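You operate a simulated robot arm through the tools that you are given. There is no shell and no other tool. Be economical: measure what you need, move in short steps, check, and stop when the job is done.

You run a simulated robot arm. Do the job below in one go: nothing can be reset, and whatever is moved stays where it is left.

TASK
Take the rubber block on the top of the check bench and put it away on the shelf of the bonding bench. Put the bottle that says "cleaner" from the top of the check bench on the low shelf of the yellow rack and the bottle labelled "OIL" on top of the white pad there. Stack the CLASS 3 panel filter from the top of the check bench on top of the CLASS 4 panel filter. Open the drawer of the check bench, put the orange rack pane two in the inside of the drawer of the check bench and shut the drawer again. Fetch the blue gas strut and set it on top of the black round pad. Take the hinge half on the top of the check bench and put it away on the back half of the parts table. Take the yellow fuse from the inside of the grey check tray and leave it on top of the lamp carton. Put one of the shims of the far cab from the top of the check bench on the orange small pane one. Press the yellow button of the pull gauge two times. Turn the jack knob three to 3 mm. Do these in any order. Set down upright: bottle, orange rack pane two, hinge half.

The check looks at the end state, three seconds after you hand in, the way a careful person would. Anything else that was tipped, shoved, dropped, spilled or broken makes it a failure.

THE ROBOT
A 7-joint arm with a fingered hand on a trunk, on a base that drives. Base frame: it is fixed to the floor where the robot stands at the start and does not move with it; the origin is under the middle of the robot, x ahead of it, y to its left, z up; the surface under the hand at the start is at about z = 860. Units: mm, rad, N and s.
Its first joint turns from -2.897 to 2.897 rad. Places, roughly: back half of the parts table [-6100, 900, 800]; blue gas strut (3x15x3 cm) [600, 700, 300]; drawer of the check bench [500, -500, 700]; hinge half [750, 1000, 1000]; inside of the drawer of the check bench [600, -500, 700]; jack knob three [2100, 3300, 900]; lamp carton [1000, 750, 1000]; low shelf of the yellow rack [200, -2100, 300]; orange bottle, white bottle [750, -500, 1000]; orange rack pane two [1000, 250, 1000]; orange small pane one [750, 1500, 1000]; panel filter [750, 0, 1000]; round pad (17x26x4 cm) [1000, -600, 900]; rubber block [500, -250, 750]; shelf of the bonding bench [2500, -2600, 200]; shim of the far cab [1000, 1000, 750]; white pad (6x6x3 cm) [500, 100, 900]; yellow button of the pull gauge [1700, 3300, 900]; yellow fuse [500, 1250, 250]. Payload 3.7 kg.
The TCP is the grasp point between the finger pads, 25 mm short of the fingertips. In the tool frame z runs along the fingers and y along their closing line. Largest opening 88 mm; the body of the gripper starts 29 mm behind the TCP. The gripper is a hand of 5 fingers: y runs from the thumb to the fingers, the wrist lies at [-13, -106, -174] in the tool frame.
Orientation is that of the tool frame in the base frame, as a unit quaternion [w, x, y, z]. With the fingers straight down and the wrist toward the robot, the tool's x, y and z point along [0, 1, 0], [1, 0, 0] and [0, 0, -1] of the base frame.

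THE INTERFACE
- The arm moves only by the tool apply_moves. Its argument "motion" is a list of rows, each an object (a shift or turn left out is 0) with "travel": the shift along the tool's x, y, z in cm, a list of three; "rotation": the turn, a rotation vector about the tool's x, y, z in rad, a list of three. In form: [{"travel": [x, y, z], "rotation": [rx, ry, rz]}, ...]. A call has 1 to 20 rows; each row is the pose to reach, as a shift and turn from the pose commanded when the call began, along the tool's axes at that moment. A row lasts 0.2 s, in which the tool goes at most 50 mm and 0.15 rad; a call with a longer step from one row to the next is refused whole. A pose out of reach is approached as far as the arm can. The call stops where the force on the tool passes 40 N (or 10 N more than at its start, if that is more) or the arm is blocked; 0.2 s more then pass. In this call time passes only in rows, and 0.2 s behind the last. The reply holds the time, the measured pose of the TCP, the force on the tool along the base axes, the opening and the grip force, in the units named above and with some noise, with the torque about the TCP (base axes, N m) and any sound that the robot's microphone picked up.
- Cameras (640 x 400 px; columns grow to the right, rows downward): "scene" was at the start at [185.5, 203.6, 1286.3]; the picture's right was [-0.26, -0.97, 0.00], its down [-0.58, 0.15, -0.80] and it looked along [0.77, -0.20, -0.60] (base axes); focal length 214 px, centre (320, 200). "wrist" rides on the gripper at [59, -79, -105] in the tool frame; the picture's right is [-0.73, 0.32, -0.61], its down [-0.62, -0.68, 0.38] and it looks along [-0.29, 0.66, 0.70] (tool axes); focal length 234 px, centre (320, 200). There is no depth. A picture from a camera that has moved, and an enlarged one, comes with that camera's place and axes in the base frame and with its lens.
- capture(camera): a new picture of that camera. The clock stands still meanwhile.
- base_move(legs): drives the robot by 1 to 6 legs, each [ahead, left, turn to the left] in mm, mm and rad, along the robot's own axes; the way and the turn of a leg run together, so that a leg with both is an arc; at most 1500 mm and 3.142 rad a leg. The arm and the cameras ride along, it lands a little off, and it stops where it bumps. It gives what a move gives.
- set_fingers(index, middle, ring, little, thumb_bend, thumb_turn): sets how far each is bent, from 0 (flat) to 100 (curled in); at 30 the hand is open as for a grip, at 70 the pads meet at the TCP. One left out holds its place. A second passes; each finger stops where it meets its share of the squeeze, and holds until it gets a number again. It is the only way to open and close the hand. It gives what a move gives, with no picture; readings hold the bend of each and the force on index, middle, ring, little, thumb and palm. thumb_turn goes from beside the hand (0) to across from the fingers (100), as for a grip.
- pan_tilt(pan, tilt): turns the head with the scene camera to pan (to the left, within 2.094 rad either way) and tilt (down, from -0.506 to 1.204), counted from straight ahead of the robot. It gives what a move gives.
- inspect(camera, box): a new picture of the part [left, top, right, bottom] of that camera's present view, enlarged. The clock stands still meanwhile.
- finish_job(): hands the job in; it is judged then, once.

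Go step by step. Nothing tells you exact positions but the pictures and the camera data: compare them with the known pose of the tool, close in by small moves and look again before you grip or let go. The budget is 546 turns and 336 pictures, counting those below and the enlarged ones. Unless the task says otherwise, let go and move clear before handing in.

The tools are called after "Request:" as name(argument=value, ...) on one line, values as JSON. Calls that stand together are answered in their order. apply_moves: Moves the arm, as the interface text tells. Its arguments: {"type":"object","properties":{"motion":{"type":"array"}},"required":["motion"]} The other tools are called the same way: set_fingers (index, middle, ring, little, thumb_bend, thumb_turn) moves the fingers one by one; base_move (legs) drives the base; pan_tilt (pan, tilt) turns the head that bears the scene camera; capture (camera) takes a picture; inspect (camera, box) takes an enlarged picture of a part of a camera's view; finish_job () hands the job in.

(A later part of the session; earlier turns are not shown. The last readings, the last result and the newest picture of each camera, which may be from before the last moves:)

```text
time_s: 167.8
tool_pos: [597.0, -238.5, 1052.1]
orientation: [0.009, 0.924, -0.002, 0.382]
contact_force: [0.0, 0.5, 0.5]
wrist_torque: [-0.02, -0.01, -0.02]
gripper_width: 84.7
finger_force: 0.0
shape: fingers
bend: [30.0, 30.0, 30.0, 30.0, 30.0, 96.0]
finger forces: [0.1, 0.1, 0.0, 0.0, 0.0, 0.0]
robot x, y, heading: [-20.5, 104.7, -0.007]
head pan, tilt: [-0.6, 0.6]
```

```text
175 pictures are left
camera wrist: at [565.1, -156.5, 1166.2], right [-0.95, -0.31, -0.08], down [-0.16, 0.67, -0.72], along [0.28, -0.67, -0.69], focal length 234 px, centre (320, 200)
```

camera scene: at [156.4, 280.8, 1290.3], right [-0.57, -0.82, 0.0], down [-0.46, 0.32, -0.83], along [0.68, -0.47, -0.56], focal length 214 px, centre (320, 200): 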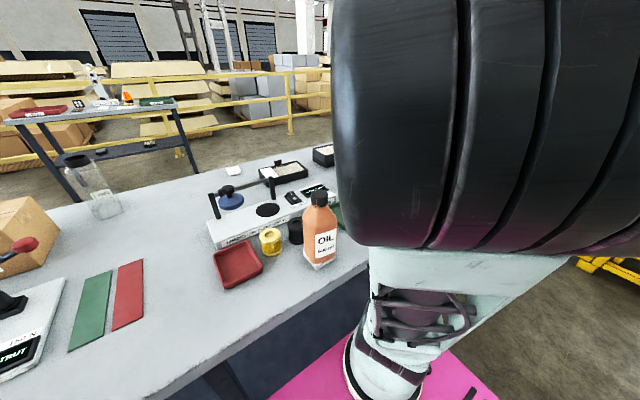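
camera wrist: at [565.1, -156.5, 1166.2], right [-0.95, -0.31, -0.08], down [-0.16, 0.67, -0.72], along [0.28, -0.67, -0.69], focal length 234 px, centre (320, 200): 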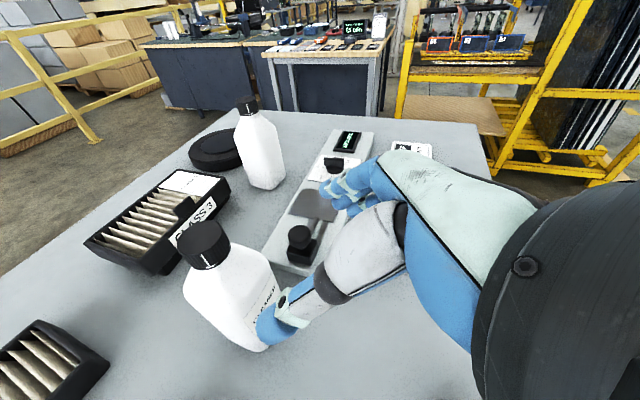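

Head is free again, and the approach line is good. Advancing along the fingers.

Request:
apply_moves(motion=[{"travel": [0, -0.5, 4]}, {"travel": [0, -0.5, 8]}, {"travel": [0, -0.5, 10]}])

Request:
capture(camera="wrist")

```text
time_s: 168.6
tool_pos: [668.0, -234.4, 979.3]
orientation: [0.009, 0.924, -0.002, 0.382]
contact_force: [0.7, -0.1, 1.1]
wrist_torque: [-0.02, 0.01, 0.0]
gripper_width: 84.8
finger_force: 0.0
shape: fingers
bend: [30.0, 30.0, 30.0, 30.0, 30.0, 96.0]
finger forces: [0.0, 0.0, 0.0, 0.0, 0.1, 0.0]
robot x, y, heading: [-19.4, 105.0, -0.008]
head pan, tilt: [-0.6, 0.6]
```

```text
174 pictures are left
camera wrist: at [635.9, -152.7, 1094.0], right [-0.95, -0.31, -0.08], down [-0.16, 0.67, -0.72], along [0.28, -0.67, -0.69], focal length 234 px, centre (320, 200)
```

wrist: 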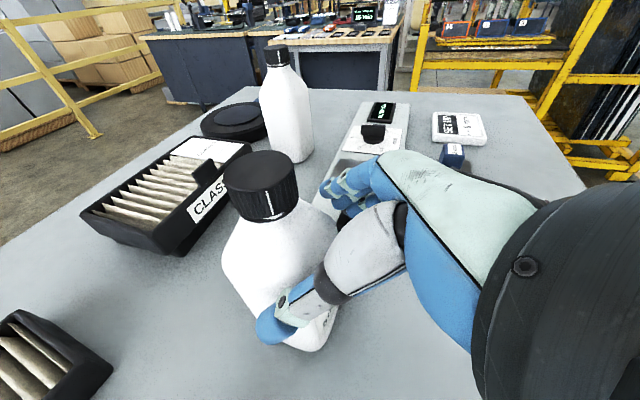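

Request:
apply_moves(motion=[{"travel": [0, 0, 2]}, {"travel": [0, 0, 3.6]}])

Request:
capture(camera="wrist")

```text
time_s: 169.2
tool_pos: [693.4, -235.1, 954.1]
orientation: [0.01, 0.924, -0.002, 0.382]
contact_force: [-1.8, 1.5, 4.7]
wrist_torque: [0.11, 0.01, 0.05]
gripper_width: 87.2
finger_force: 2.8
shape: fingers
bend: [30.0, 30.0, 30.0, 30.0, 29.0, 95.0]
finger forces: [0.9, 0.0, 0.0, 0.0, 4.4, 0.1]
robot x, y, heading: [-20.8, 105.5, -0.005]
head pan, tilt: [-0.6, 0.6]
```

```text
173 pictures are left
camera wrist: at [661.8, -153.7, 1068.9], right [-0.95, -0.31, -0.08], down [-0.16, 0.67, -0.72], along [0.28, -0.67, -0.69], focal length 234 px, centre (320, 200)
```

wrist: 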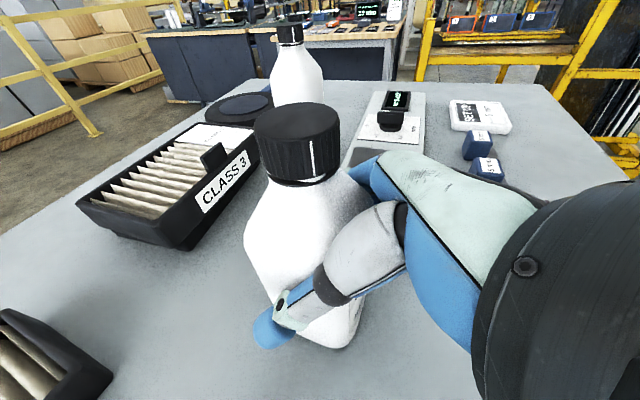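

The bottle is between thumb and fingers. Closing firmly.

Request:
set_fingers(index=80, middle=80, ring=80, little=80, thumb_bend=80)

Request:
capture(camera="wrist")

```text
time_s: 170.2
tool_pos: [693.5, -235.3, 954.2]
orientation: [0.01, 0.924, -0.001, 0.383]
contact_force: [-0.4, -4.1, 7.3]
wrist_torque: [-0.69, 0.11, 0.0]
gripper_width: 55.0
finger_force: 30.8
shape: fingers
bend: [71.0, 49.0, 48.0, 62.0, 61.0, 96.0]
finger forces: [9.9, 5.8, 7.7, 8.5, 29.4, 0.0]
robot x, y, heading: [-21.4, 101.3, -0.007]
head pan, tilt: [-0.6, 0.6]
```

```text
172 pictures are left
camera wrist: at [661.7, -153.6, 1068.9], right [-0.95, -0.31, -0.08], down [-0.16, 0.67, -0.72], along [0.28, -0.67, -0.69], focal length 234 px, centre (320, 200)
```

wrist: 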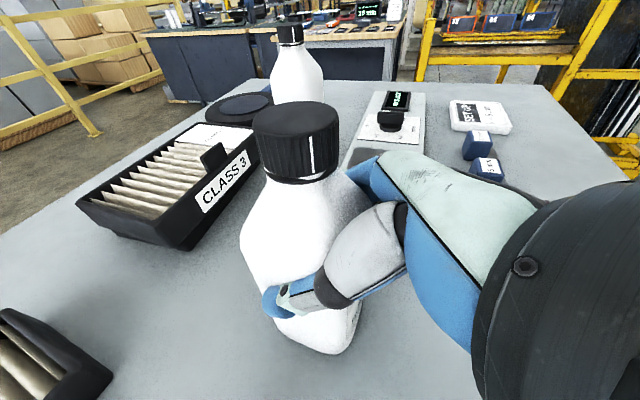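

Firm 30 N grip. Lifting straight up.

Request:
apply_moves(motion=[{"travel": [0.7, 0, -0.7]}, {"travel": [2.8, 0, -2.8]}, {"travel": [5.6, 0, -5.6]}])

Request:
capture(camera="wrist")

Request:
capture(camera="scene")

```text
time_s: 171.0
tool_pos: [695.2, -234.6, 1033.5]
orientation: [0.009, 0.924, -0.002, 0.381]
contact_force: [-0.5, -0.2, -4.8]
wrist_torque: [-0.03, 0.07, 0.04]
gripper_width: 54.9
finger_force: 27.3
shape: fingers
bend: [36.0, 50.0, 50.0, 64.0, 62.0, 95.0]
finger forces: [9.7, 5.2, 6.2, 5.8, 27.8, 0.0]
robot x, y, heading: [-16.6, 111.1, 0.0]
head pan, tilt: [-0.6, 0.6]
```

```text
171 pictures are left
camera wrist: at [661.8, -153.7, 1147.5], right [-0.95, -0.31, -0.08], down [-0.16, 0.67, -0.72], along [0.28, -0.67, -0.69], focal length 234 px, centre (320, 200)
```

wrist: 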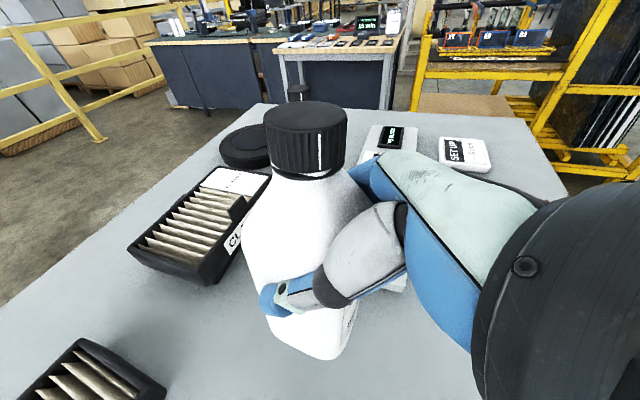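

```text
170 pictures are left
camera scene: at [156.6, 280.6, 1290.3], right [-0.57, -0.82, 0.0], down [-0.46, 0.32, -0.82], along [0.68, -0.47, -0.57], focal length 214 px, centre (320, 200)
```

scene: 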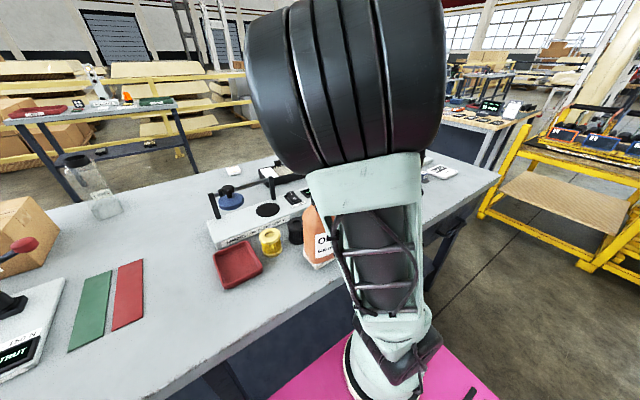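

The bottle is held well (4.8 N). Raising and driving back, right, and turning to face the yellow rack.

Request:
apply_moves(motion=[{"travel": [2.8, 0, -2.8]}, {"travel": [5.6, 0, -5.6]}, {"travel": [7.5, 0, -7.5]}])

Request:
base_move(legs=[[-450, 0, 0], [0, -1100, 0], [0, 0, -1.571]])

Request:
pan_tilt(pan=0.5, tilt=0.5)

Request:
capture(camera="scene")

Request:
capture(camera="wrist")

```text
time_s: 171.8
tool_pos: [693.7, -234.5, 1137.8]
orientation: [0.009, 0.924, -0.002, 0.382]
contact_force: [0.0, 0.8, -5.7]
wrist_torque: [-0.05, 0.04, 0.01]
gripper_width: 54.9
finger_force: 27.6
shape: fingers
bend: [36.0, 50.0, 50.0, 64.0, 62.0, 95.0]
finger forces: [9.7, 5.2, 6.2, 5.7, 27.7, 0.0]
robot x, y, heading: [-16.0, 108.2, -0.008]
head pan, tilt: [-0.6, 0.6]
```

```text
time_s: 183.6
tool_pos: [-827.5, -1701.0, 1138.1]
orientation: [-0.278, -0.65, 0.657, -0.262]
contact_force: [-0.6, -0.1, -5.2]
wrist_torque: [0.03, 0.0, 0.02]
gripper_width: 55.3
finger_force: 26.8
shape: fingers
bend: [36.0, 50.0, 50.0, 65.0, 62.0, 95.0]
finger forces: [10.1, 5.1, 6.1, 5.4, 26.6, 0.1]
robot x, y, heading: [-480.1, -991.4, -1.589]
head pan, tilt: [-0.6, 0.6]
```

```text
time_s: 185.0
tool_pos: [-827.9, -1700.7, 1137.7]
orientation: [-0.278, -0.649, 0.657, -0.262]
contact_force: [-0.1, -0.3, -5.4]
wrist_torque: [0.08, 0.04, -0.01]
gripper_width: 54.9
finger_force: 26.6
shape: fingers
bend: [36.0, 50.0, 50.0, 65.0, 62.0, 95.0]
finger forces: [10.1, 5.1, 6.2, 5.4, 26.3, 0.0]
robot x, y, heading: [-481.7, -992.9, -1.586]
head pan, tilt: [0.499, 0.499]
```

```text
169 pictures are left
camera scene: at [-213.3, -1174.4, 1299.4], right [-0.89, -0.47, 0.0], down [-0.22, 0.42, -0.88], along [0.41, -0.78, -0.48], focal length 214 px, centre (320, 200)
```

scene: 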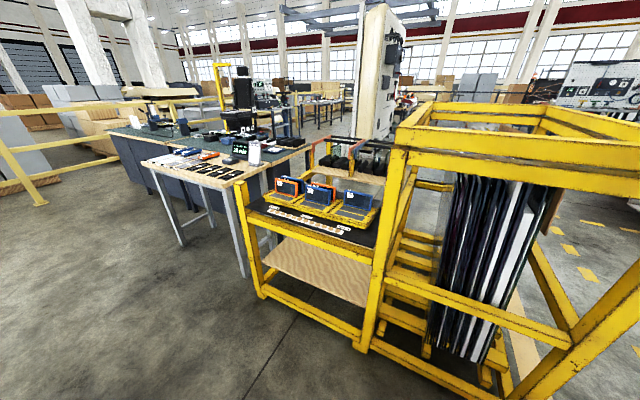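

```text
168 pictures are left
camera wrist: at [-746.2, -1669.7, 1252.2], right [-0.31, 0.95, -0.08], down [0.67, 0.16, -0.72], along [-0.67, -0.27, -0.69], focal length 234 px, centre (320, 200)
```

wrist: 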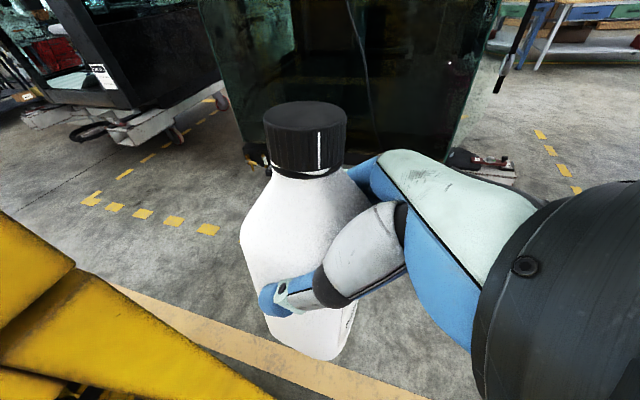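

Request:
inspect(camera="scene", box=[230, 160, 410, 370])

```text
1.90 times, centred on (320, 265) of scene
camera zoom: at [-213.3, -1174.4, 1299.4], right [-0.89, -0.47, 0.0], down [-0.22, 0.42, -0.88], along [0.41, -0.78, -0.48], focal length 408 px, centre (320, 76)
```

zoom: 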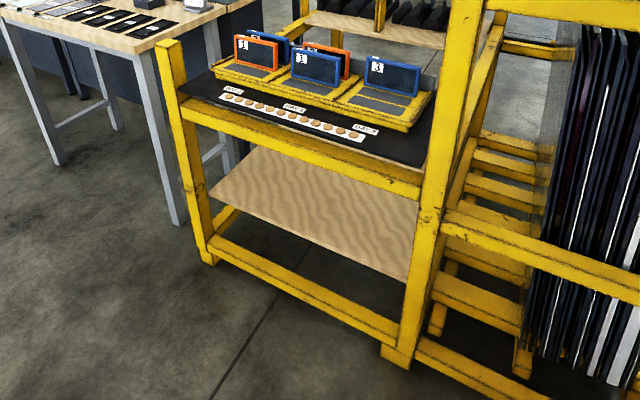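

The low board's front edge is near y≈-1900, x -90…590, with the upper bar's underside near z≈640. I slide the base left so the bottle lines up, staying in front of the rack.

Request:
base_move(legs=[[0, 0, 0.015], [0, 980, 0]])

Request:
pan_tilt(pan=-0.3, tilt=0.7)

Request:
capture(camera="scene")

Request:
capture(camera="wrist")

```text
time_s: 189.0
tool_pos: [-105.9, -1742.8, 1136.4]
orientation: [0.263, 0.68, -0.627, 0.275]
contact_force: [0.2, 0.2, -4.6]
wrist_torque: [0.08, 0.0, 0.0]
gripper_width: 55.1
finger_force: 26.7
shape: fingers
bend: [35.0, 50.0, 51.0, 67.0, 62.0, 95.0]
finger forces: [10.6, 5.4, 6.8, 5.0, 26.2, 0.1]
robot x, y, heading: [170.5, -1008.0, -1.494]
head pan, tilt: [0.499, 0.499]
stopped in leg 2: the robot was blocked; the commanded pose is now the measured one
```

```text
time_s: 190.1
tool_pos: [-107.9, -1743.0, 1138.0]
orientation: [0.264, 0.68, -0.627, 0.275]
contact_force: [-0.8, -0.3, -5.6]
wrist_torque: [0.06, 0.03, 0.01]
gripper_width: 55.1
finger_force: 27.3
shape: fingers
bend: [35.0, 50.0, 51.0, 67.0, 62.0, 95.0]
finger forces: [10.5, 5.5, 6.6, 4.9, 26.1, 0.0]
robot x, y, heading: [172.9, -1003.9, -1.487]
head pan, tilt: [-0.3, 0.7]
```

```text
166 pictures are left
camera scene: at [386.4, -1168.9, 1281.7], right [-0.98, 0.22, 0.0], down [0.14, 0.63, -0.76], along [-0.17, -0.75, -0.64], focal length 214 px, centre (320, 200)
```

scene: 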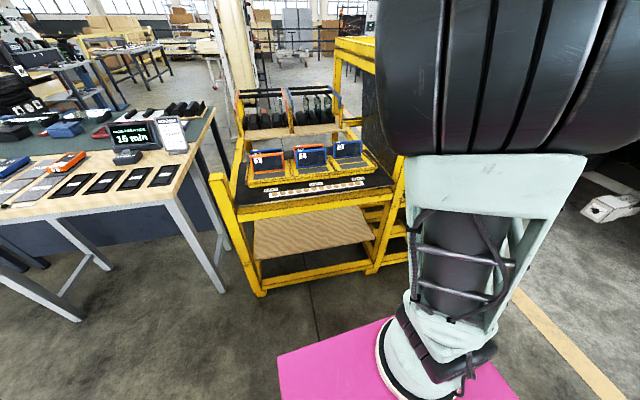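

```text
165 pictures are left
camera wrist: at [-29.7, -1705.3, 1251.7], right [-0.39, 0.92, -0.08], down [0.66, 0.22, -0.72], along [-0.64, -0.33, -0.69], focal length 234 px, centre (320, 200)
```

wrist: 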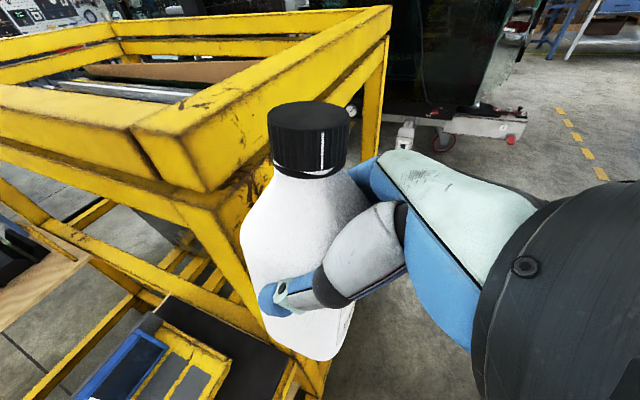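

The base bumped (likely its rear corner at the bench leg). I back off sideways and inspect.

Request:
base_move(legs=[[0, -80, 0]])

Request:
pan_tilt(pan=2.0, tilt=0.8)

Request:
capture(camera="scene")

```text
time_s: 191.2
tool_pos: [-186.4, -1750.6, 1136.5]
orientation: [0.264, 0.68, -0.626, 0.274]
contact_force: [-0.2, 0.7, -5.1]
wrist_torque: [0.04, 0.03, 0.03]
gripper_width: 54.9
finger_force: 26.8
shape: fingers
bend: [35.0, 50.0, 51.0, 67.0, 62.0, 95.0]
finger forces: [10.5, 5.5, 6.7, 4.8, 26.1, 0.0]
robot x, y, heading: [92.1, -1011.7, -1.488]
head pan, tilt: [-0.3, 0.7]
```

```text
time_s: 193.3
tool_pos: [-185.5, -1751.3, 1137.4]
orientation: [0.264, 0.68, -0.627, 0.274]
contact_force: [-0.4, 0.4, -5.9]
wrist_torque: [0.05, 0.03, 0.0]
gripper_width: 55.1
finger_force: 26.3
shape: fingers
bend: [35.0, 50.0, 51.0, 67.0, 62.0, 95.0]
finger forces: [10.5, 5.5, 6.7, 4.9, 26.1, 0.0]
robot x, y, heading: [93.6, -1013.3, -1.489]
head pan, tilt: [2.0, 0.799]
```

```text
164 pictures are left
camera scene: at [395.9, -1052.7, 1273.5], right [0.49, -0.87, 0.0], down [-0.63, -0.35, -0.7], along [0.61, 0.34, -0.72], focal length 214 px, centre (320, 200)
```

scene: 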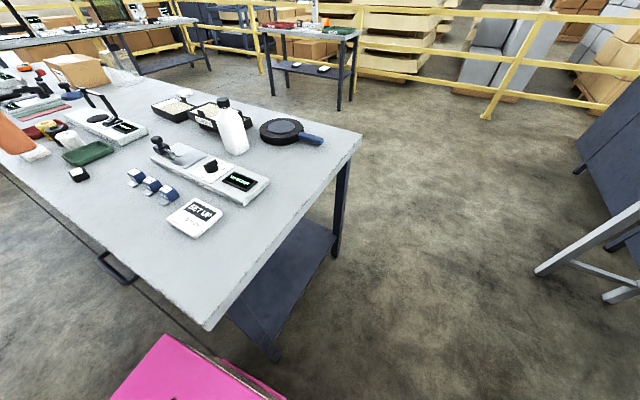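

Everything on the bench is undisturbed. I back up slightly and turn left 0.4 rad so the hand points at the low shelf from here.

Request:
base_move(legs=[[-80, -20, 0], [0, 0, 0.4]])

Request:
pan_tilt(pan=0.1, tilt=0.6)

Request:
capture(camera="scene")

```text
time_s: 195.6
tool_pos: [93.6, -1722.6, 1137.1]
orientation: [0.205, 0.79, -0.481, 0.321]
contact_force: [0.2, 0.1, -5.4]
wrist_torque: [0.05, 0.06, 0.04]
gripper_width: 55.1
finger_force: 26.6
shape: fingers
bend: [35.0, 50.0, 51.0, 67.0, 62.0, 95.0]
finger forces: [10.6, 5.5, 6.7, 4.5, 25.8, 0.0]
robot x, y, heading: [65.7, -932.3, -1.091]
head pan, tilt: [2.0, 0.799]
```

```text
time_s: 197.4
tool_pos: [94.6, -1722.4, 1137.8]
orientation: [0.206, 0.789, -0.481, 0.322]
contact_force: [-0.2, -0.3, -5.3]
wrist_torque: [0.06, 0.05, 0.01]
gripper_width: 55.1
finger_force: 26.5
shape: fingers
bend: [35.0, 50.0, 51.0, 67.0, 62.0, 95.0]
finger forces: [10.7, 5.5, 6.7, 4.6, 25.8, 0.1]
robot x, y, heading: [65.9, -933.7, -1.093]
head pan, tilt: [0.099, 0.6]
```

```text
163 pictures are left
camera scene: at [361.0, -993.4, 1290.3], right [-0.84, -0.55, 0.0], down [-0.31, 0.47, -0.82], along [0.45, -0.69, -0.57], focal length 214 px, centre (320, 200)
```

scene: 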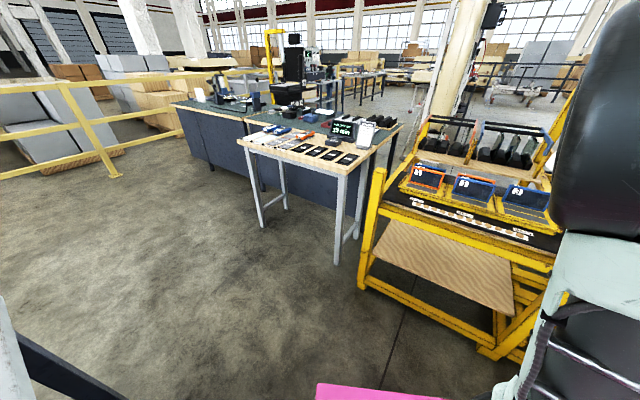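

The board is at z≈300 with front edge y≈-1905. Lowering the bottle in front of the rack.

Request:
apply_moves(motion=[{"travel": [-3.4, 0, 3.4]}, {"travel": [-6.8, 0, 6.8]}, {"travel": [-10.2, 0, 10.2]}, {"travel": [-13.6, 0, 13.6]}, {"travel": [-17, 0, 17]}, {"travel": [-20.4, 0, 20.4]}, {"travel": [-23.8, 0, 23.8]}, {"travel": [-27.2, 0, 27.2]}, {"travel": [-30.6, 0, 30.6]}, {"travel": [-34, 0, 34]}, {"travel": [-37.4, 0, 37.4]}, {"travel": [-40.8, 0, 40.8]}, {"travel": [-44.2, 0, 44.2]}, {"travel": [-47.6, 0, 47.6]}, {"travel": [-50, 0, 50]}])

Request:
capture(camera="scene")

Request:
capture(camera="wrist")

```text
time_s: 200.6
tool_pos: [90.7, -1723.6, 436.1]
orientation: [0.205, 0.79, -0.481, 0.321]
contact_force: [0.2, -0.1, -5.4]
wrist_torque: [0.03, 0.07, -0.02]
gripper_width: 54.9
finger_force: 26.4
shape: fingers
bend: [35.0, 50.0, 51.0, 67.0, 62.0, 95.0]
finger forces: [10.8, 5.5, 6.7, 3.9, 25.6, 0.0]
out of reach, approached as far as the arm can: row 15
robot x, y, heading: [68.5, -935.8, -1.09]
head pan, tilt: [0.099, 0.6]
```

```text
162 pictures are left
camera scene: at [360.9, -993.4, 1290.3], right [-0.84, -0.55, 0.0], down [-0.31, 0.47, -0.82], along [0.45, -0.69, -0.57], focal length 214 px, centre (320, 200)
```

scene: 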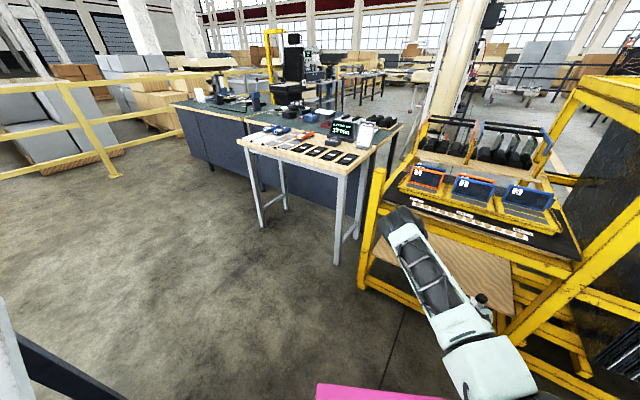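

```text
161 pictures are left
camera wrist: at [146.9, -1659.9, 550.5], right [-0.72, 0.69, -0.08], down [0.52, 0.46, -0.72], along [-0.47, -0.56, -0.69], focal length 234 px, centre (320, 200)
```

wrist: 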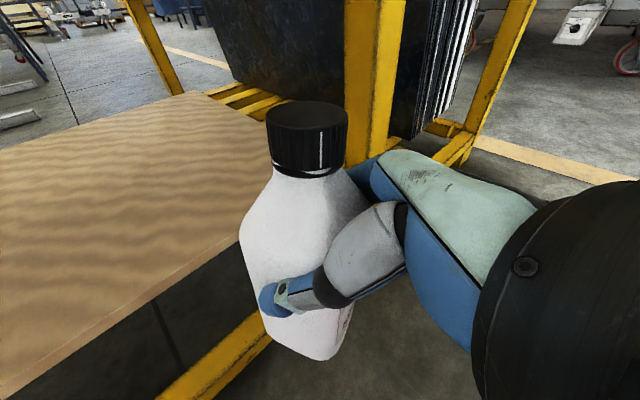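

Request:
inspect(camera="scene", box=[340, 170, 540, 400])

```text
1.74 times, centred on (440, 285) of scene
camera zoom: at [360.9, -993.4, 1290.3], right [-0.84, -0.55, 0.0], down [-0.31, 0.47, -0.82], along [0.45, -0.69, -0.57], focal length 373 px, centre (111, 52)
```

zoom: 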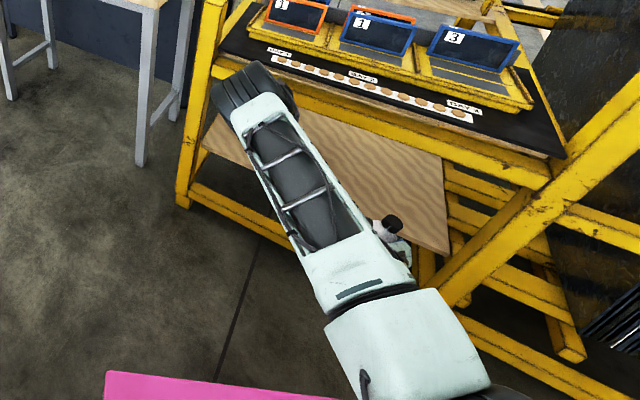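

The elbow stays clear of the rack. The arm is near its reach limit, so I pull the hand in 120 mm and will drive the base further instead.

Request:
apply_moves(motion=[{"travel": [-2.8, 0, -2.8]}, {"travel": [-5.6, 0, -5.6]}, {"travel": [-8.4, 0, -8.4]}])

Request:
base_move(legs=[[340, -50, 0]])

Request:
capture(camera="wrist")

Request:
capture(camera="scene")

```text
time_s: 201.4
tool_pos: [74.8, -1634.4, 466.9]
orientation: [0.205, 0.79, -0.481, 0.321]
contact_force: [-0.3, -0.1, -4.9]
wrist_torque: [0.03, 0.02, -0.04]
gripper_width: 55.0
finger_force: 27.1
shape: fingers
bend: [35.0, 50.0, 51.0, 67.0, 62.0, 95.0]
finger forces: [10.9, 5.5, 6.6, 4.3, 25.5, 0.1]
out of reach, approached as far as the arm can: row 1, 2, 3
robot x, y, heading: [63.0, -932.6, -1.09]
head pan, tilt: [0.099, 0.6]
```

```text
time_s: 203.3
tool_pos: [158.2, -1863.9, 466.6]
orientation: [0.194, 0.794, -0.491, 0.301]
contact_force: [-0.8, -0.3, -5.3]
wrist_torque: [0.05, 0.08, 0.0]
gripper_width: 55.4
finger_force: 28.0
shape: fingers
bend: [35.0, 50.0, 51.0, 68.0, 62.0, 95.0]
finger forces: [11.3, 5.4, 7.1, 5.0, 26.4, 0.0]
robot x, y, heading: [154.0, -1191.8, -1.093]
head pan, tilt: [0.099, 0.6]
stopped in leg 1: the robot was blocked; the commanded pose is now the measured one
```

```text
159 pictures are left
camera wrist: at [218.0, -1804.4, 583.0], right [-0.71, 0.71, -0.03], down [0.51, 0.48, -0.71], along [-0.49, -0.52, -0.7], focal length 234 px, centre (320, 200)
```

wrist: 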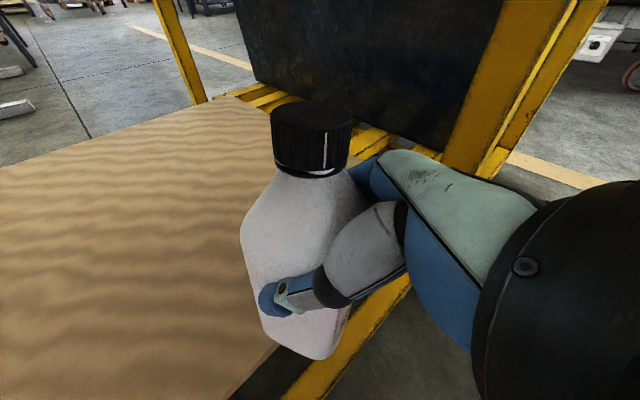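

```text
158 pictures are left
camera scene: at [447.8, -1243.1, 1290.9], right [-0.84, -0.55, 0.0], down [-0.31, 0.47, -0.83], along [0.45, -0.69, -0.56], focal length 214 px, centre (320, 200)
```

scene: 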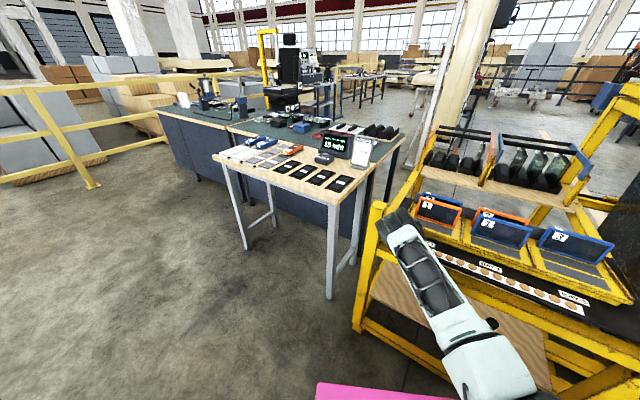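

The elbow likely met the rack's left post. I'll back out, turn further left so the elbow trails in front of the rack, and come in obliquely.

Request:
base_move(legs=[[-200, 0, 0], [0, 0, 0.39], [-90, -150, 0]])

Request:
pan_tilt(pan=-0.4, tilt=0.7)

Request:
capture(camera="scene")

Request:
capture(camera="wrist")

```text
time_s: 207.2
tool_pos: [153.7, -1693.0, 462.9]
orientation: [0.133, 0.874, -0.329, 0.331]
contact_force: [-0.3, -0.5, -5.4]
wrist_torque: [0.02, 0.05, -0.05]
gripper_width: 55.6
finger_force: 27.4
shape: fingers
bend: [35.0, 50.0, 51.0, 68.0, 62.0, 95.0]
finger forces: [11.3, 5.4, 7.1, 4.5, 26.2, 0.0]
robot x, y, heading: [-103.7, -1070.0, -0.704]
head pan, tilt: [0.099, 0.6]
```

```text
time_s: 208.2
tool_pos: [153.5, -1692.2, 462.6]
orientation: [0.133, 0.874, -0.33, 0.331]
contact_force: [-0.1, -0.1, -4.5]
wrist_torque: [0.01, 0.04, 0.0]
gripper_width: 55.5
finger_force: 27.6
shape: fingers
bend: [35.0, 50.0, 51.0, 68.0, 62.0, 95.0]
finger forces: [11.3, 5.5, 7.0, 4.5, 26.2, 0.0]
robot x, y, heading: [-107.2, -1070.0, -0.7]
head pan, tilt: [-0.4, 0.7]
```

```text
157 pictures are left
camera scene: at [155.4, -1036.4, 1281.7], right [-0.89, -0.45, 0.0], down [-0.29, 0.57, -0.76], along [0.35, -0.68, -0.64], focal length 214 px, centre (320, 200)
```

scene: 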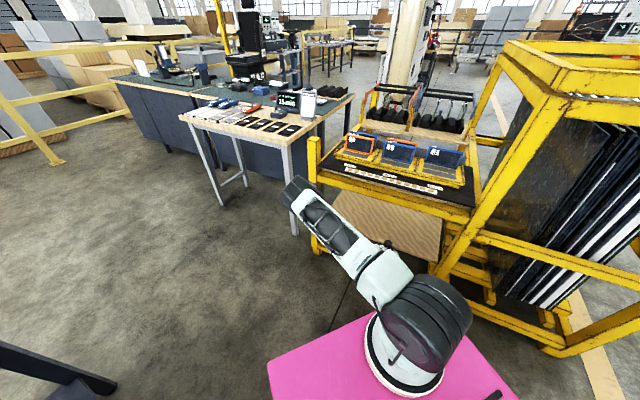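

```text
156 pictures are left
camera wrist: at [186.7, -1615.2, 579.3], right [-0.92, 0.39, -0.03], down [0.29, 0.64, -0.71], along [-0.26, -0.66, -0.7], focal length 234 px, centre (320, 200)
```

wrist: 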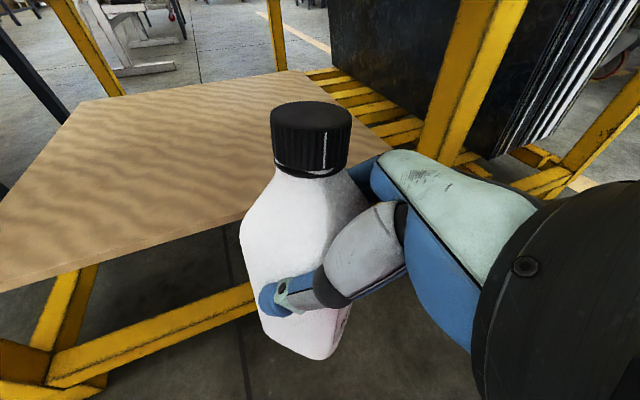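

Now driving straight in toward the shelf.

Request:
base_move(legs=[[166, -197, 0]])

Request:
capture(camera="wrist")

Request:
capture(camera="scene")

```text
time_s: 210.0
tool_pos: [155.1, -1950.7, 463.6]
orientation: [0.132, 0.875, -0.329, 0.33]
contact_force: [-0.9, 0.8, -5.9]
wrist_torque: [-0.01, 0.07, -0.01]
gripper_width: 55.5
finger_force: 26.9
shape: fingers
bend: [35.0, 50.0, 51.0, 68.0, 62.0, 95.0]
finger forces: [11.3, 5.4, 7.1, 4.5, 26.3, 0.1]
robot x, y, heading: [-102.6, -1326.5, -0.701]
head pan, tilt: [-0.4, 0.7]
```

```text
155 pictures are left
camera wrist: at [188.3, -1873.1, 579.3], right [-0.92, 0.38, -0.03], down [0.29, 0.64, -0.71], along [-0.26, -0.66, -0.7], focal length 234 px, centre (320, 200)
```

wrist: 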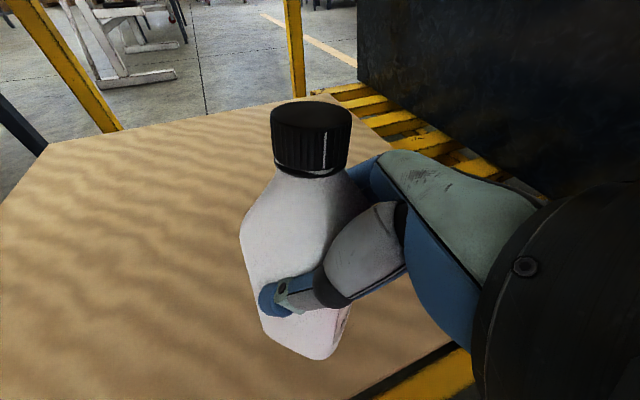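

```text
154 pictures are left
camera scene: at [155.9, -1294.4, 1281.7], right [-0.89, -0.45, 0.0], down [-0.29, 0.57, -0.76], along [0.35, -0.68, -0.64], focal length 214 px, centre (320, 200)
```

scene: 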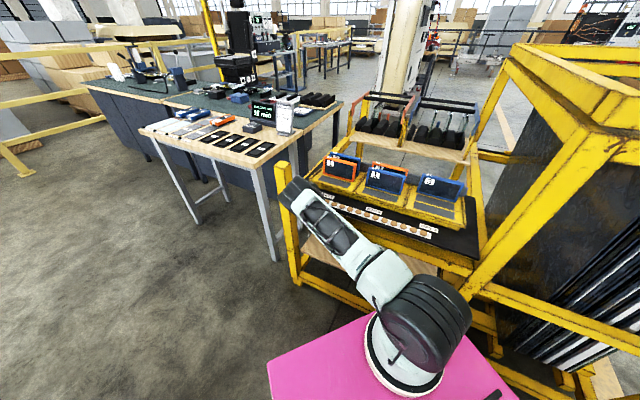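

Inside above the board. Lowering with a small tilt correction.

Request:
apply_moves(motion=[{"travel": [-1.3, 0, 1.5], "rotation": [0, 0.03, 0]}, {"travel": [-2.6, 0, 3], "rotation": [0, 0.06, 0]}, {"travel": [-3.6, 0, 4.1], "rotation": [0, 0.06, 0]}])

Request:
capture(camera="wrist")

```text
time_s: 210.8
tool_pos: [181.7, -1961.4, 451.7]
orientation: [0.142, 0.865, -0.324, 0.356]
contact_force: [0.4, 0.7, -4.4]
wrist_torque: [0.05, 0.06, -0.01]
gripper_width: 55.7
finger_force: 27.7
shape: fingers
bend: [35.0, 50.0, 51.0, 68.0, 62.0, 95.0]
finger forces: [11.3, 5.3, 7.1, 4.6, 26.2, 0.1]
out of reach, approached as far as the arm can: row 1, 2, 3
robot x, y, heading: [-106.1, -1326.5, -0.699]
head pan, tilt: [-0.4, 0.7]
```

```text
153 pictures are left
camera wrist: at [208.9, -1879.7, 566.2], right [-0.92, 0.38, -0.08], down [0.32, 0.61, -0.72], along [-0.23, -0.69, -0.69], focal length 234 px, centre (320, 200)
```

wrist: 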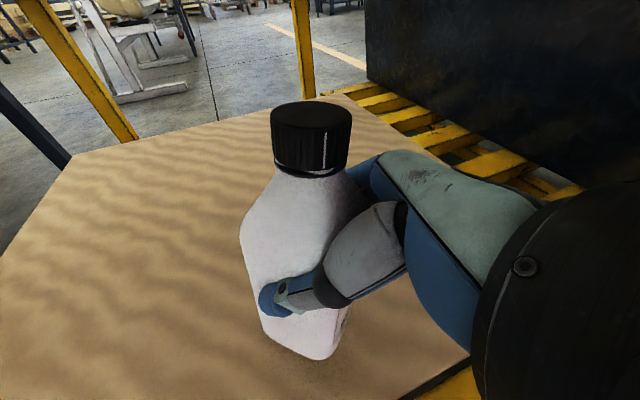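

The arm hits a limit about 60 mm above the board here. I back out to find an arm posture that reaches lower.

Request:
base_move(legs=[[-166, 197, 0]])

Request:
apply_moves(motion=[{"travel": [0, -4, 0]}, {"travel": [0, -8, 0]}, {"travel": [0, -12, 0]}, {"travel": [0, -16, 0]}, {"travel": [0, -20, 0]}, {"travel": [-2, -20, 2]}, {"travel": [-4, -20, 4]}, {"travel": [-5.5, -20, 5.5]}])

Request:
capture(camera="scene")

```text
time_s: 212.7
tool_pos: [185.7, -1698.3, 451.2]
orientation: [0.141, 0.865, -0.324, 0.356]
contact_force: [0.7, -0.9, -5.8]
wrist_torque: [0.02, 0.08, 0.0]
gripper_width: 55.6
finger_force: 26.9
shape: fingers
bend: [35.0, 50.0, 51.0, 68.0, 62.0, 95.0]
finger forces: [11.2, 5.5, 7.0, 4.5, 26.2, 0.0]
robot x, y, heading: [-104.7, -1064.7, -0.699]
head pan, tilt: [-0.4, 0.7]
```

```text
time_s: 214.5
tool_pos: [345.3, -1557.9, 439.7]
orientation: [0.141, 0.866, -0.323, 0.356]
contact_force: [0.5, 0.3, -5.8]
wrist_torque: [0.05, 0.07, 0.01]
gripper_width: 55.6
finger_force: 26.9
shape: fingers
bend: [35.0, 50.0, 51.0, 68.0, 62.0, 95.0]
finger forces: [11.4, 5.4, 6.9, 4.3, 26.0, 0.0]
out of reach, approached as far as the arm can: row 1, 2, 3, 4, 5, 6, 7, 8
robot x, y, heading: [-104.8, -1068.7, -0.697]
head pan, tilt: [-0.4, 0.7]
```

```text
152 pictures are left
camera scene: at [157.9, -1030.6, 1281.6], right [-0.89, -0.46, 0.0], down [-0.29, 0.57, -0.76], along [0.35, -0.68, -0.64], focal length 214 px, centre (320, 200)
```

scene: 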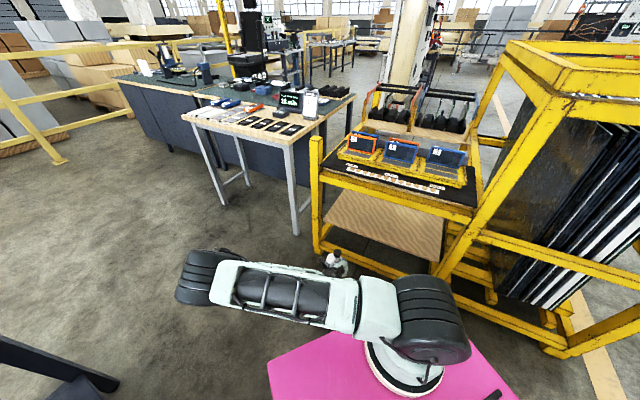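

Request:
apply_moves(motion=[{"travel": [-2, 0, 2]}, {"travel": [-4, 0, 4]}, {"travel": [-6, 0, 6]}])

```text
time_s: 215.3
tool_pos: [367.7, -1569.9, 425.8]
orientation: [0.142, 0.865, -0.323, 0.356]
contact_force: [0.0, 0.6, -5.6]
wrist_torque: [0.05, 0.05, 0.0]
gripper_width: 55.7
finger_force: 27.1
shape: fingers
bend: [35.0, 50.0, 51.0, 68.0, 62.0, 95.0]
finger forces: [11.3, 5.4, 7.0, 4.3, 25.9, 0.1]
out of reach, approached as far as the arm can: row 1, 2, 3
robot x, y, heading: [-102.5, -1063.6, -0.695]
head pan, tilt: [-0.4, 0.7]
```

Request:
apply_moves(motion=[{"travel": [1, 0, 4]}, {"travel": [2, 0, 8]}, {"travel": [2.5, 0, 12]}, {"travel": [1, 0, 15.5]}])

Request:
capture(camera="scene")

```text
time_s: 216.3
tool_pos: [461.6, -1653.7, 384.1]
orientation: [0.14, 0.866, -0.322, 0.356]
contact_force: [-0.3, 0.4, -5.2]
wrist_torque: [0.0, 0.08, -0.03]
gripper_width: 55.7
finger_force: 27.3
shape: fingers
bend: [35.0, 50.0, 51.0, 68.0, 62.0, 95.0]
finger forces: [11.4, 5.3, 6.8, 4.3, 25.9, 0.0]
out of reach, approached as far as the arm can: row 1, 2, 3, 4
robot x, y, heading: [-103.5, -1066.5, -0.699]
head pan, tilt: [-0.4, 0.7]
```

```text
151 pictures are left
camera scene: at [157.9, -1030.7, 1281.6], right [-0.89, -0.46, 0.0], down [-0.29, 0.57, -0.76], along [0.35, -0.68, -0.64], focal length 214 px, centre (320, 200)
```

scene: 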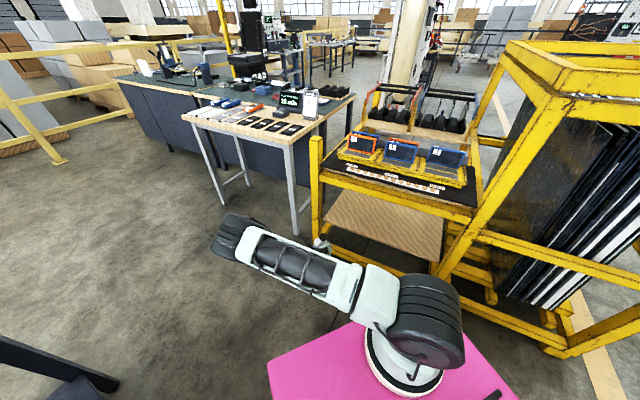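

Reached z=384 with the arm more extended. I raise a little, then drive to line up and go in.

Request:
apply_moves(motion=[{"travel": [2, 0, -2]}, {"travel": [4.2, 0, -4.2]}])

Request:
base_move(legs=[[-215, -181, 0]])

Request:
capture(camera="wrist")

```text
time_s: 216.9
tool_pos: [464.0, -1652.9, 441.8]
orientation: [0.141, 0.865, -0.323, 0.356]
contact_force: [0.4, 0.7, -4.6]
wrist_torque: [0.04, 0.08, 0.01]
gripper_width: 55.9
finger_force: 26.9
shape: fingers
bend: [35.0, 50.0, 51.0, 68.0, 62.0, 95.0]
finger forces: [11.5, 5.4, 6.9, 4.3, 26.0, 0.1]
robot x, y, heading: [-102.1, -1062.1, -0.698]
head pan, tilt: [-0.4, 0.7]
```

```text
time_s: 218.8
tool_pos: [186.0, -1653.3, 442.2]
orientation: [0.142, 0.865, -0.323, 0.357]
contact_force: [0.1, -0.6, -5.4]
wrist_torque: [0.02, 0.03, 0.01]
gripper_width: 55.6
finger_force: 27.6
shape: fingers
bend: [35.0, 50.0, 51.0, 68.0, 62.0, 95.0]
finger forces: [11.5, 5.4, 6.8, 4.3, 26.0, 0.0]
robot x, y, heading: [-385.1, -1062.8, -0.69]
head pan, tilt: [-0.4, 0.7]
```

```text
150 pictures are left
camera wrist: at [212.7, -1571.5, 556.3], right [-0.92, 0.38, -0.08], down [0.32, 0.62, -0.72], along [-0.22, -0.69, -0.69], focal length 234 px, centre (320, 200)
```

wrist: 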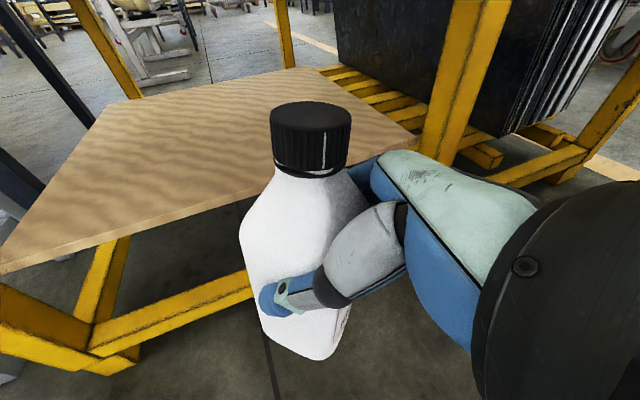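

Request:
base_move(legs=[[191, -231, 0]])

Request:
capture(camera="wrist")

Request:
capture(camera="scene")

```text
time_s: 220.9
tool_pos: [179.3, -1952.0, 441.4]
orientation: [0.141, 0.865, -0.324, 0.356]
contact_force: [0.9, -0.2, -5.0]
wrist_torque: [0.01, 0.04, -0.05]
gripper_width: 55.3
finger_force: 27.2
shape: fingers
bend: [35.0, 50.0, 51.0, 68.0, 62.0, 95.0]
finger forces: [11.5, 5.3, 6.9, 4.2, 26.0, 0.0]
robot x, y, heading: [-386.1, -1360.6, -0.702]
head pan, tilt: [-0.4, 0.7]
```

```text
149 pictures are left
camera wrist: at [207.7, -1870.5, 556.3], right [-0.92, 0.38, -0.08], down [0.32, 0.61, -0.72], along [-0.23, -0.69, -0.69], focal length 234 px, centre (320, 200)
```

wrist: 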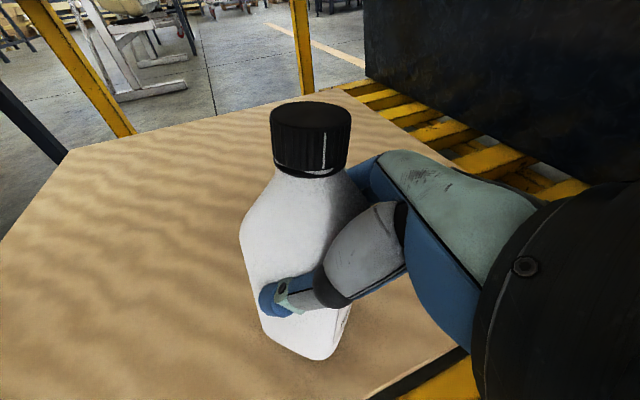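

```text
148 pictures are left
camera scene: at [-123.5, -1328.7, 1281.6], right [-0.89, -0.45, 0.0], down [-0.29, 0.57, -0.76], along [0.35, -0.68, -0.64], focal length 214 px, centre (320, 200)
```

scene: 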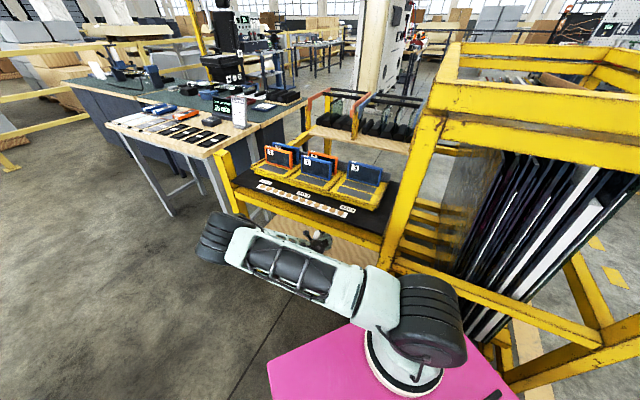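

Request:
apply_moves(motion=[{"travel": [-1.0, 0, 1.4]}, {"travel": [-2.1, 0, 2.6]}])

Request:
apply_moves(motion=[{"travel": [-0.4, 0, 0.4]}, {"travel": [-0.8, 0, 0.8]}, {"travel": [-1.2, 0, 1.2]}])

Request:
capture(camera="wrist")

```text
time_s: 221.5
tool_pos: [182.7, -1957.5, 411.0]
orientation: [0.143, 0.863, -0.325, 0.359]
contact_force: [3.2, -1.9, 30.9]
wrist_torque: [-0.26, 0.2, -0.01]
gripper_width: 55.6
finger_force: 27.0
shape: fingers
bend: [71.0, 50.0, 51.0, 69.0, 62.0, 91.0]
finger forces: [9.7, 5.0, 6.5, 4.3, 28.2, 0.0]
robot x, y, heading: [-389.0, -1360.5, -0.701]
head pan, tilt: [-0.4, 0.7]
```

```text
time_s: 222.3
tool_pos: [181.5, -1954.1, 392.1]
orientation: [0.142, 0.864, -0.324, 0.358]
contact_force: [6.2, 6.1, 31.0]
wrist_torque: [-0.29, -0.2, 0.05]
gripper_width: 57.6
finger_force: 23.0
shape: fingers
bend: [71.0, 51.0, 52.0, 70.0, 62.0, 87.0]
finger forces: [7.3, 4.6, 6.0, 0.0, 28.2, 0.1]
robot x, y, heading: [-382.7, -1357.9, -0.704]
head pan, tilt: [-0.4, 0.7]
```

```text
147 pictures are left
camera wrist: at [209.2, -1872.5, 507.1], right [-0.92, 0.38, -0.08], down [0.32, 0.61, -0.72], along [-0.22, -0.69, -0.69], focal length 234 px, centre (320, 200)
```

wrist: 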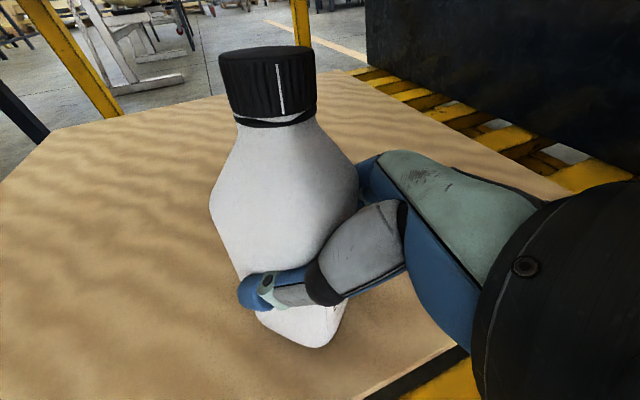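

The bottle is standing on the board. Opening the hand.

Request:
set_fingers(index=40, middle=40, ring=40, little=40, thumb_bend=45)

Request:
set_fingers(index=22, middle=22, ring=22, little=22, thumb_bend=22, thumb_turn=98)

Request:
capture(camera="wrist")

```text
time_s: 223.3
tool_pos: [180.2, -1954.4, 391.4]
orientation: [0.142, 0.865, -0.325, 0.355]
contact_force: [-0.6, 0.1, 5.6]
wrist_torque: [0.15, -0.14, 0.01]
gripper_width: 64.2
finger_force: 13.0
shape: fingers
bend: [42.0, 40.0, 40.0, 40.0, 40.0, 98.0]
finger forces: [13.5, 0.0, 0.1, 0.0, 12.4, 0.0]
robot x, y, heading: [-384.2, -1364.1, -0.703]
head pan, tilt: [-0.4, 0.7]
```

```text
time_s: 224.3
tool_pos: [180.4, -1955.3, 391.6]
orientation: [0.142, 0.865, -0.324, 0.356]
contact_force: [0.4, -0.2, -0.4]
wrist_torque: [-0.01, -0.01, 0.01]
gripper_width: 99.7
finger_force: 0.1
shape: fingers
bend: [22.0, 22.0, 22.0, 22.0, 22.0, 95.0]
finger forces: [0.0, 0.0, 0.0, 0.0, 0.0, 0.1]
robot x, y, heading: [-384.6, -1362.7, -0.706]
head pan, tilt: [-0.4, 0.7]
```

```text
146 pictures are left
camera wrist: at [209.2, -1872.8, 506.3], right [-0.92, 0.38, -0.08], down [0.32, 0.61, -0.72], along [-0.23, -0.69, -0.69], focal length 234 px, centre (320, 200)
```

wrist: 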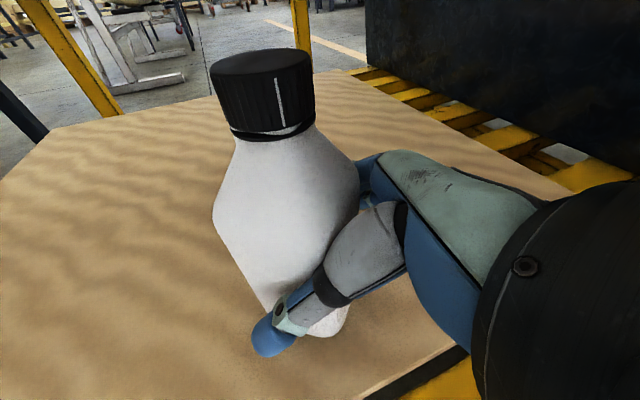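

Bottle stands free. Backing the hand out along its fingers, then out of the rack.

Request:
base_move(legs=[[-110, 0, 0], [-170, 205, 0]])

Request:
capture(camera="wrist")

```text
time_s: 227.0
tool_pos: [98.5, -1614.9, 392.6]
orientation: [0.143, 0.864, -0.327, 0.356]
contact_force: [-0.3, -0.7, 0.1]
wrist_torque: [0.02, 0.01, -0.01]
gripper_width: 99.9
finger_force: 0.0
shape: fingers
bend: [22.0, 22.0, 22.0, 22.0, 22.0, 95.0]
finger forces: [0.1, 0.0, 0.1, 0.0, 0.0, 0.0]
robot x, y, heading: [-465.9, -1017.4, -0.702]
head pan, tilt: [-0.4, 0.7]
```

```text
145 pictures are left
camera wrist: at [126.5, -1532.5, 506.3], right [-0.92, 0.38, -0.08], down [0.32, 0.61, -0.72], along [-0.23, -0.69, -0.69], focal length 234 px, centre (320, 200)
```

wrist: 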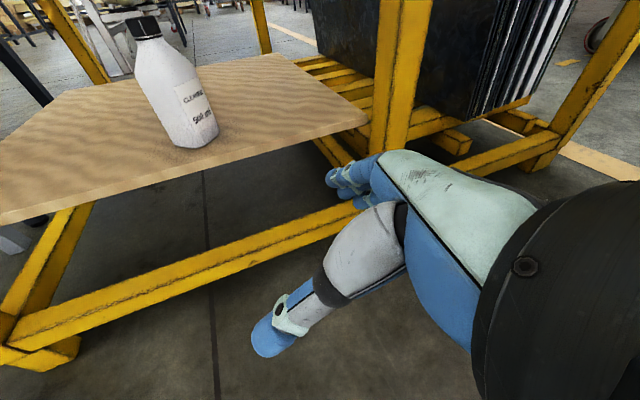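

CLEANER stands on the low shelf. Raising the arm back up and returning to the neutral hand pose.

Request:
apply_moves(motion=[{"travel": [3.3, 0, -3.3]}, {"travel": [6.6, 0, -6.6]}, {"travel": [9.9, 0, -9.9]}, {"travel": [13.2, 0, -13.2]}, {"travel": [16.5, 0, -16.5]}, {"travel": [19.8, 0, -19.8]}, {"travel": [23.1, 0, -23.1]}, {"travel": [26.4, 0, -26.4]}, {"travel": [29.7, 0, -29.7]}, {"travel": [33, 0, -33]}, {"travel": [36.3, 0, -36.3]}, {"travel": [39.6, 0, -39.6]}, {"travel": [42.9, 0, -42.9]}, {"travel": [46.2, 0, -46.2]}, {"travel": [49.5, 0, -49.5]}])

Request:
apply_moves(motion=[{"travel": [0, 0, 0], "rotation": [0.05, -0.05, -0.12]}, {"travel": [0, 0, 0], "rotation": [0.1, -0.1, -0.24]}, {"travel": [0, 0, 0], "rotation": [0.15, -0.15, -0.36]}, {"travel": [0, 0, 0], "rotation": [0.2, -0.2, -0.48]}, {"travel": [0, 0, 0], "rotation": [0.25, -0.25, -0.6]}, {"travel": [0, 0, 0], "rotation": [0.3, -0.3, -0.72]}, {"travel": [0, 0, 0], "rotation": [0.35, -0.35, -0.84]}, {"travel": [0, 0, 0], "rotation": [0.4, -0.4, -0.96]}, {"travel": [0, 0, 0], "rotation": [0.45, -0.45, -1.08]}, {"travel": [0, 0, 0], "rotation": [0.5, -0.5, -1.2]}, {"travel": [0, 0, 0], "rotation": [0.55, -0.55, -1.32]}, {"travel": [0, 0, 0], "rotation": [0.6, -0.6, -1.44]}, {"travel": [0, 0, 0], "rotation": [0.614, -0.614, -1.482]}])

Request:
capture(camera="scene")

```text
time_s: 230.2
tool_pos: [104.0, -1605.0, 1098.0]
orientation: [0.142, 0.864, -0.326, 0.355]
contact_force: [-0.6, -0.4, 0.3]
wrist_torque: [-0.01, -0.02, 0.02]
gripper_width: 100.0
finger_force: 0.2
shape: fingers
bend: [22.0, 22.0, 22.0, 22.0, 22.0, 95.0]
finger forces: [0.0, 0.1, 0.1, 0.0, 0.0, 0.0]
robot x, y, heading: [-465.2, -1016.4, -0.702]
head pan, tilt: [-0.4, 0.7]
```

```text
time_s: 233.0
tool_pos: [103.5, -1605.4, 1091.6]
orientation: [0.003, 0.912, 0.41, -0.006]
contact_force: [0.4, 0.9, -0.8]
wrist_torque: [0.01, -0.03, -0.01]
gripper_width: 99.9
finger_force: 0.1
shape: fingers
bend: [22.0, 22.0, 22.0, 22.0, 22.0, 95.0]
finger forces: [0.1, 0.0, 0.0, 0.0, 0.1, 0.0]
robot x, y, heading: [-466.5, -1021.6, -0.705]
head pan, tilt: [-0.4, 0.7]
```

```text
144 pictures are left
camera scene: at [-205.1, -987.5, 1281.7], right [-0.89, -0.45, 0.0], down [-0.29, 0.58, -0.76], along [0.34, -0.68, -0.64], focal length 214 px, centre (320, 200)
```

scene: 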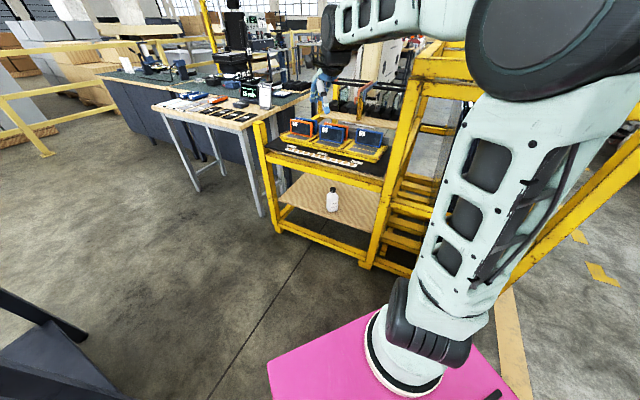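

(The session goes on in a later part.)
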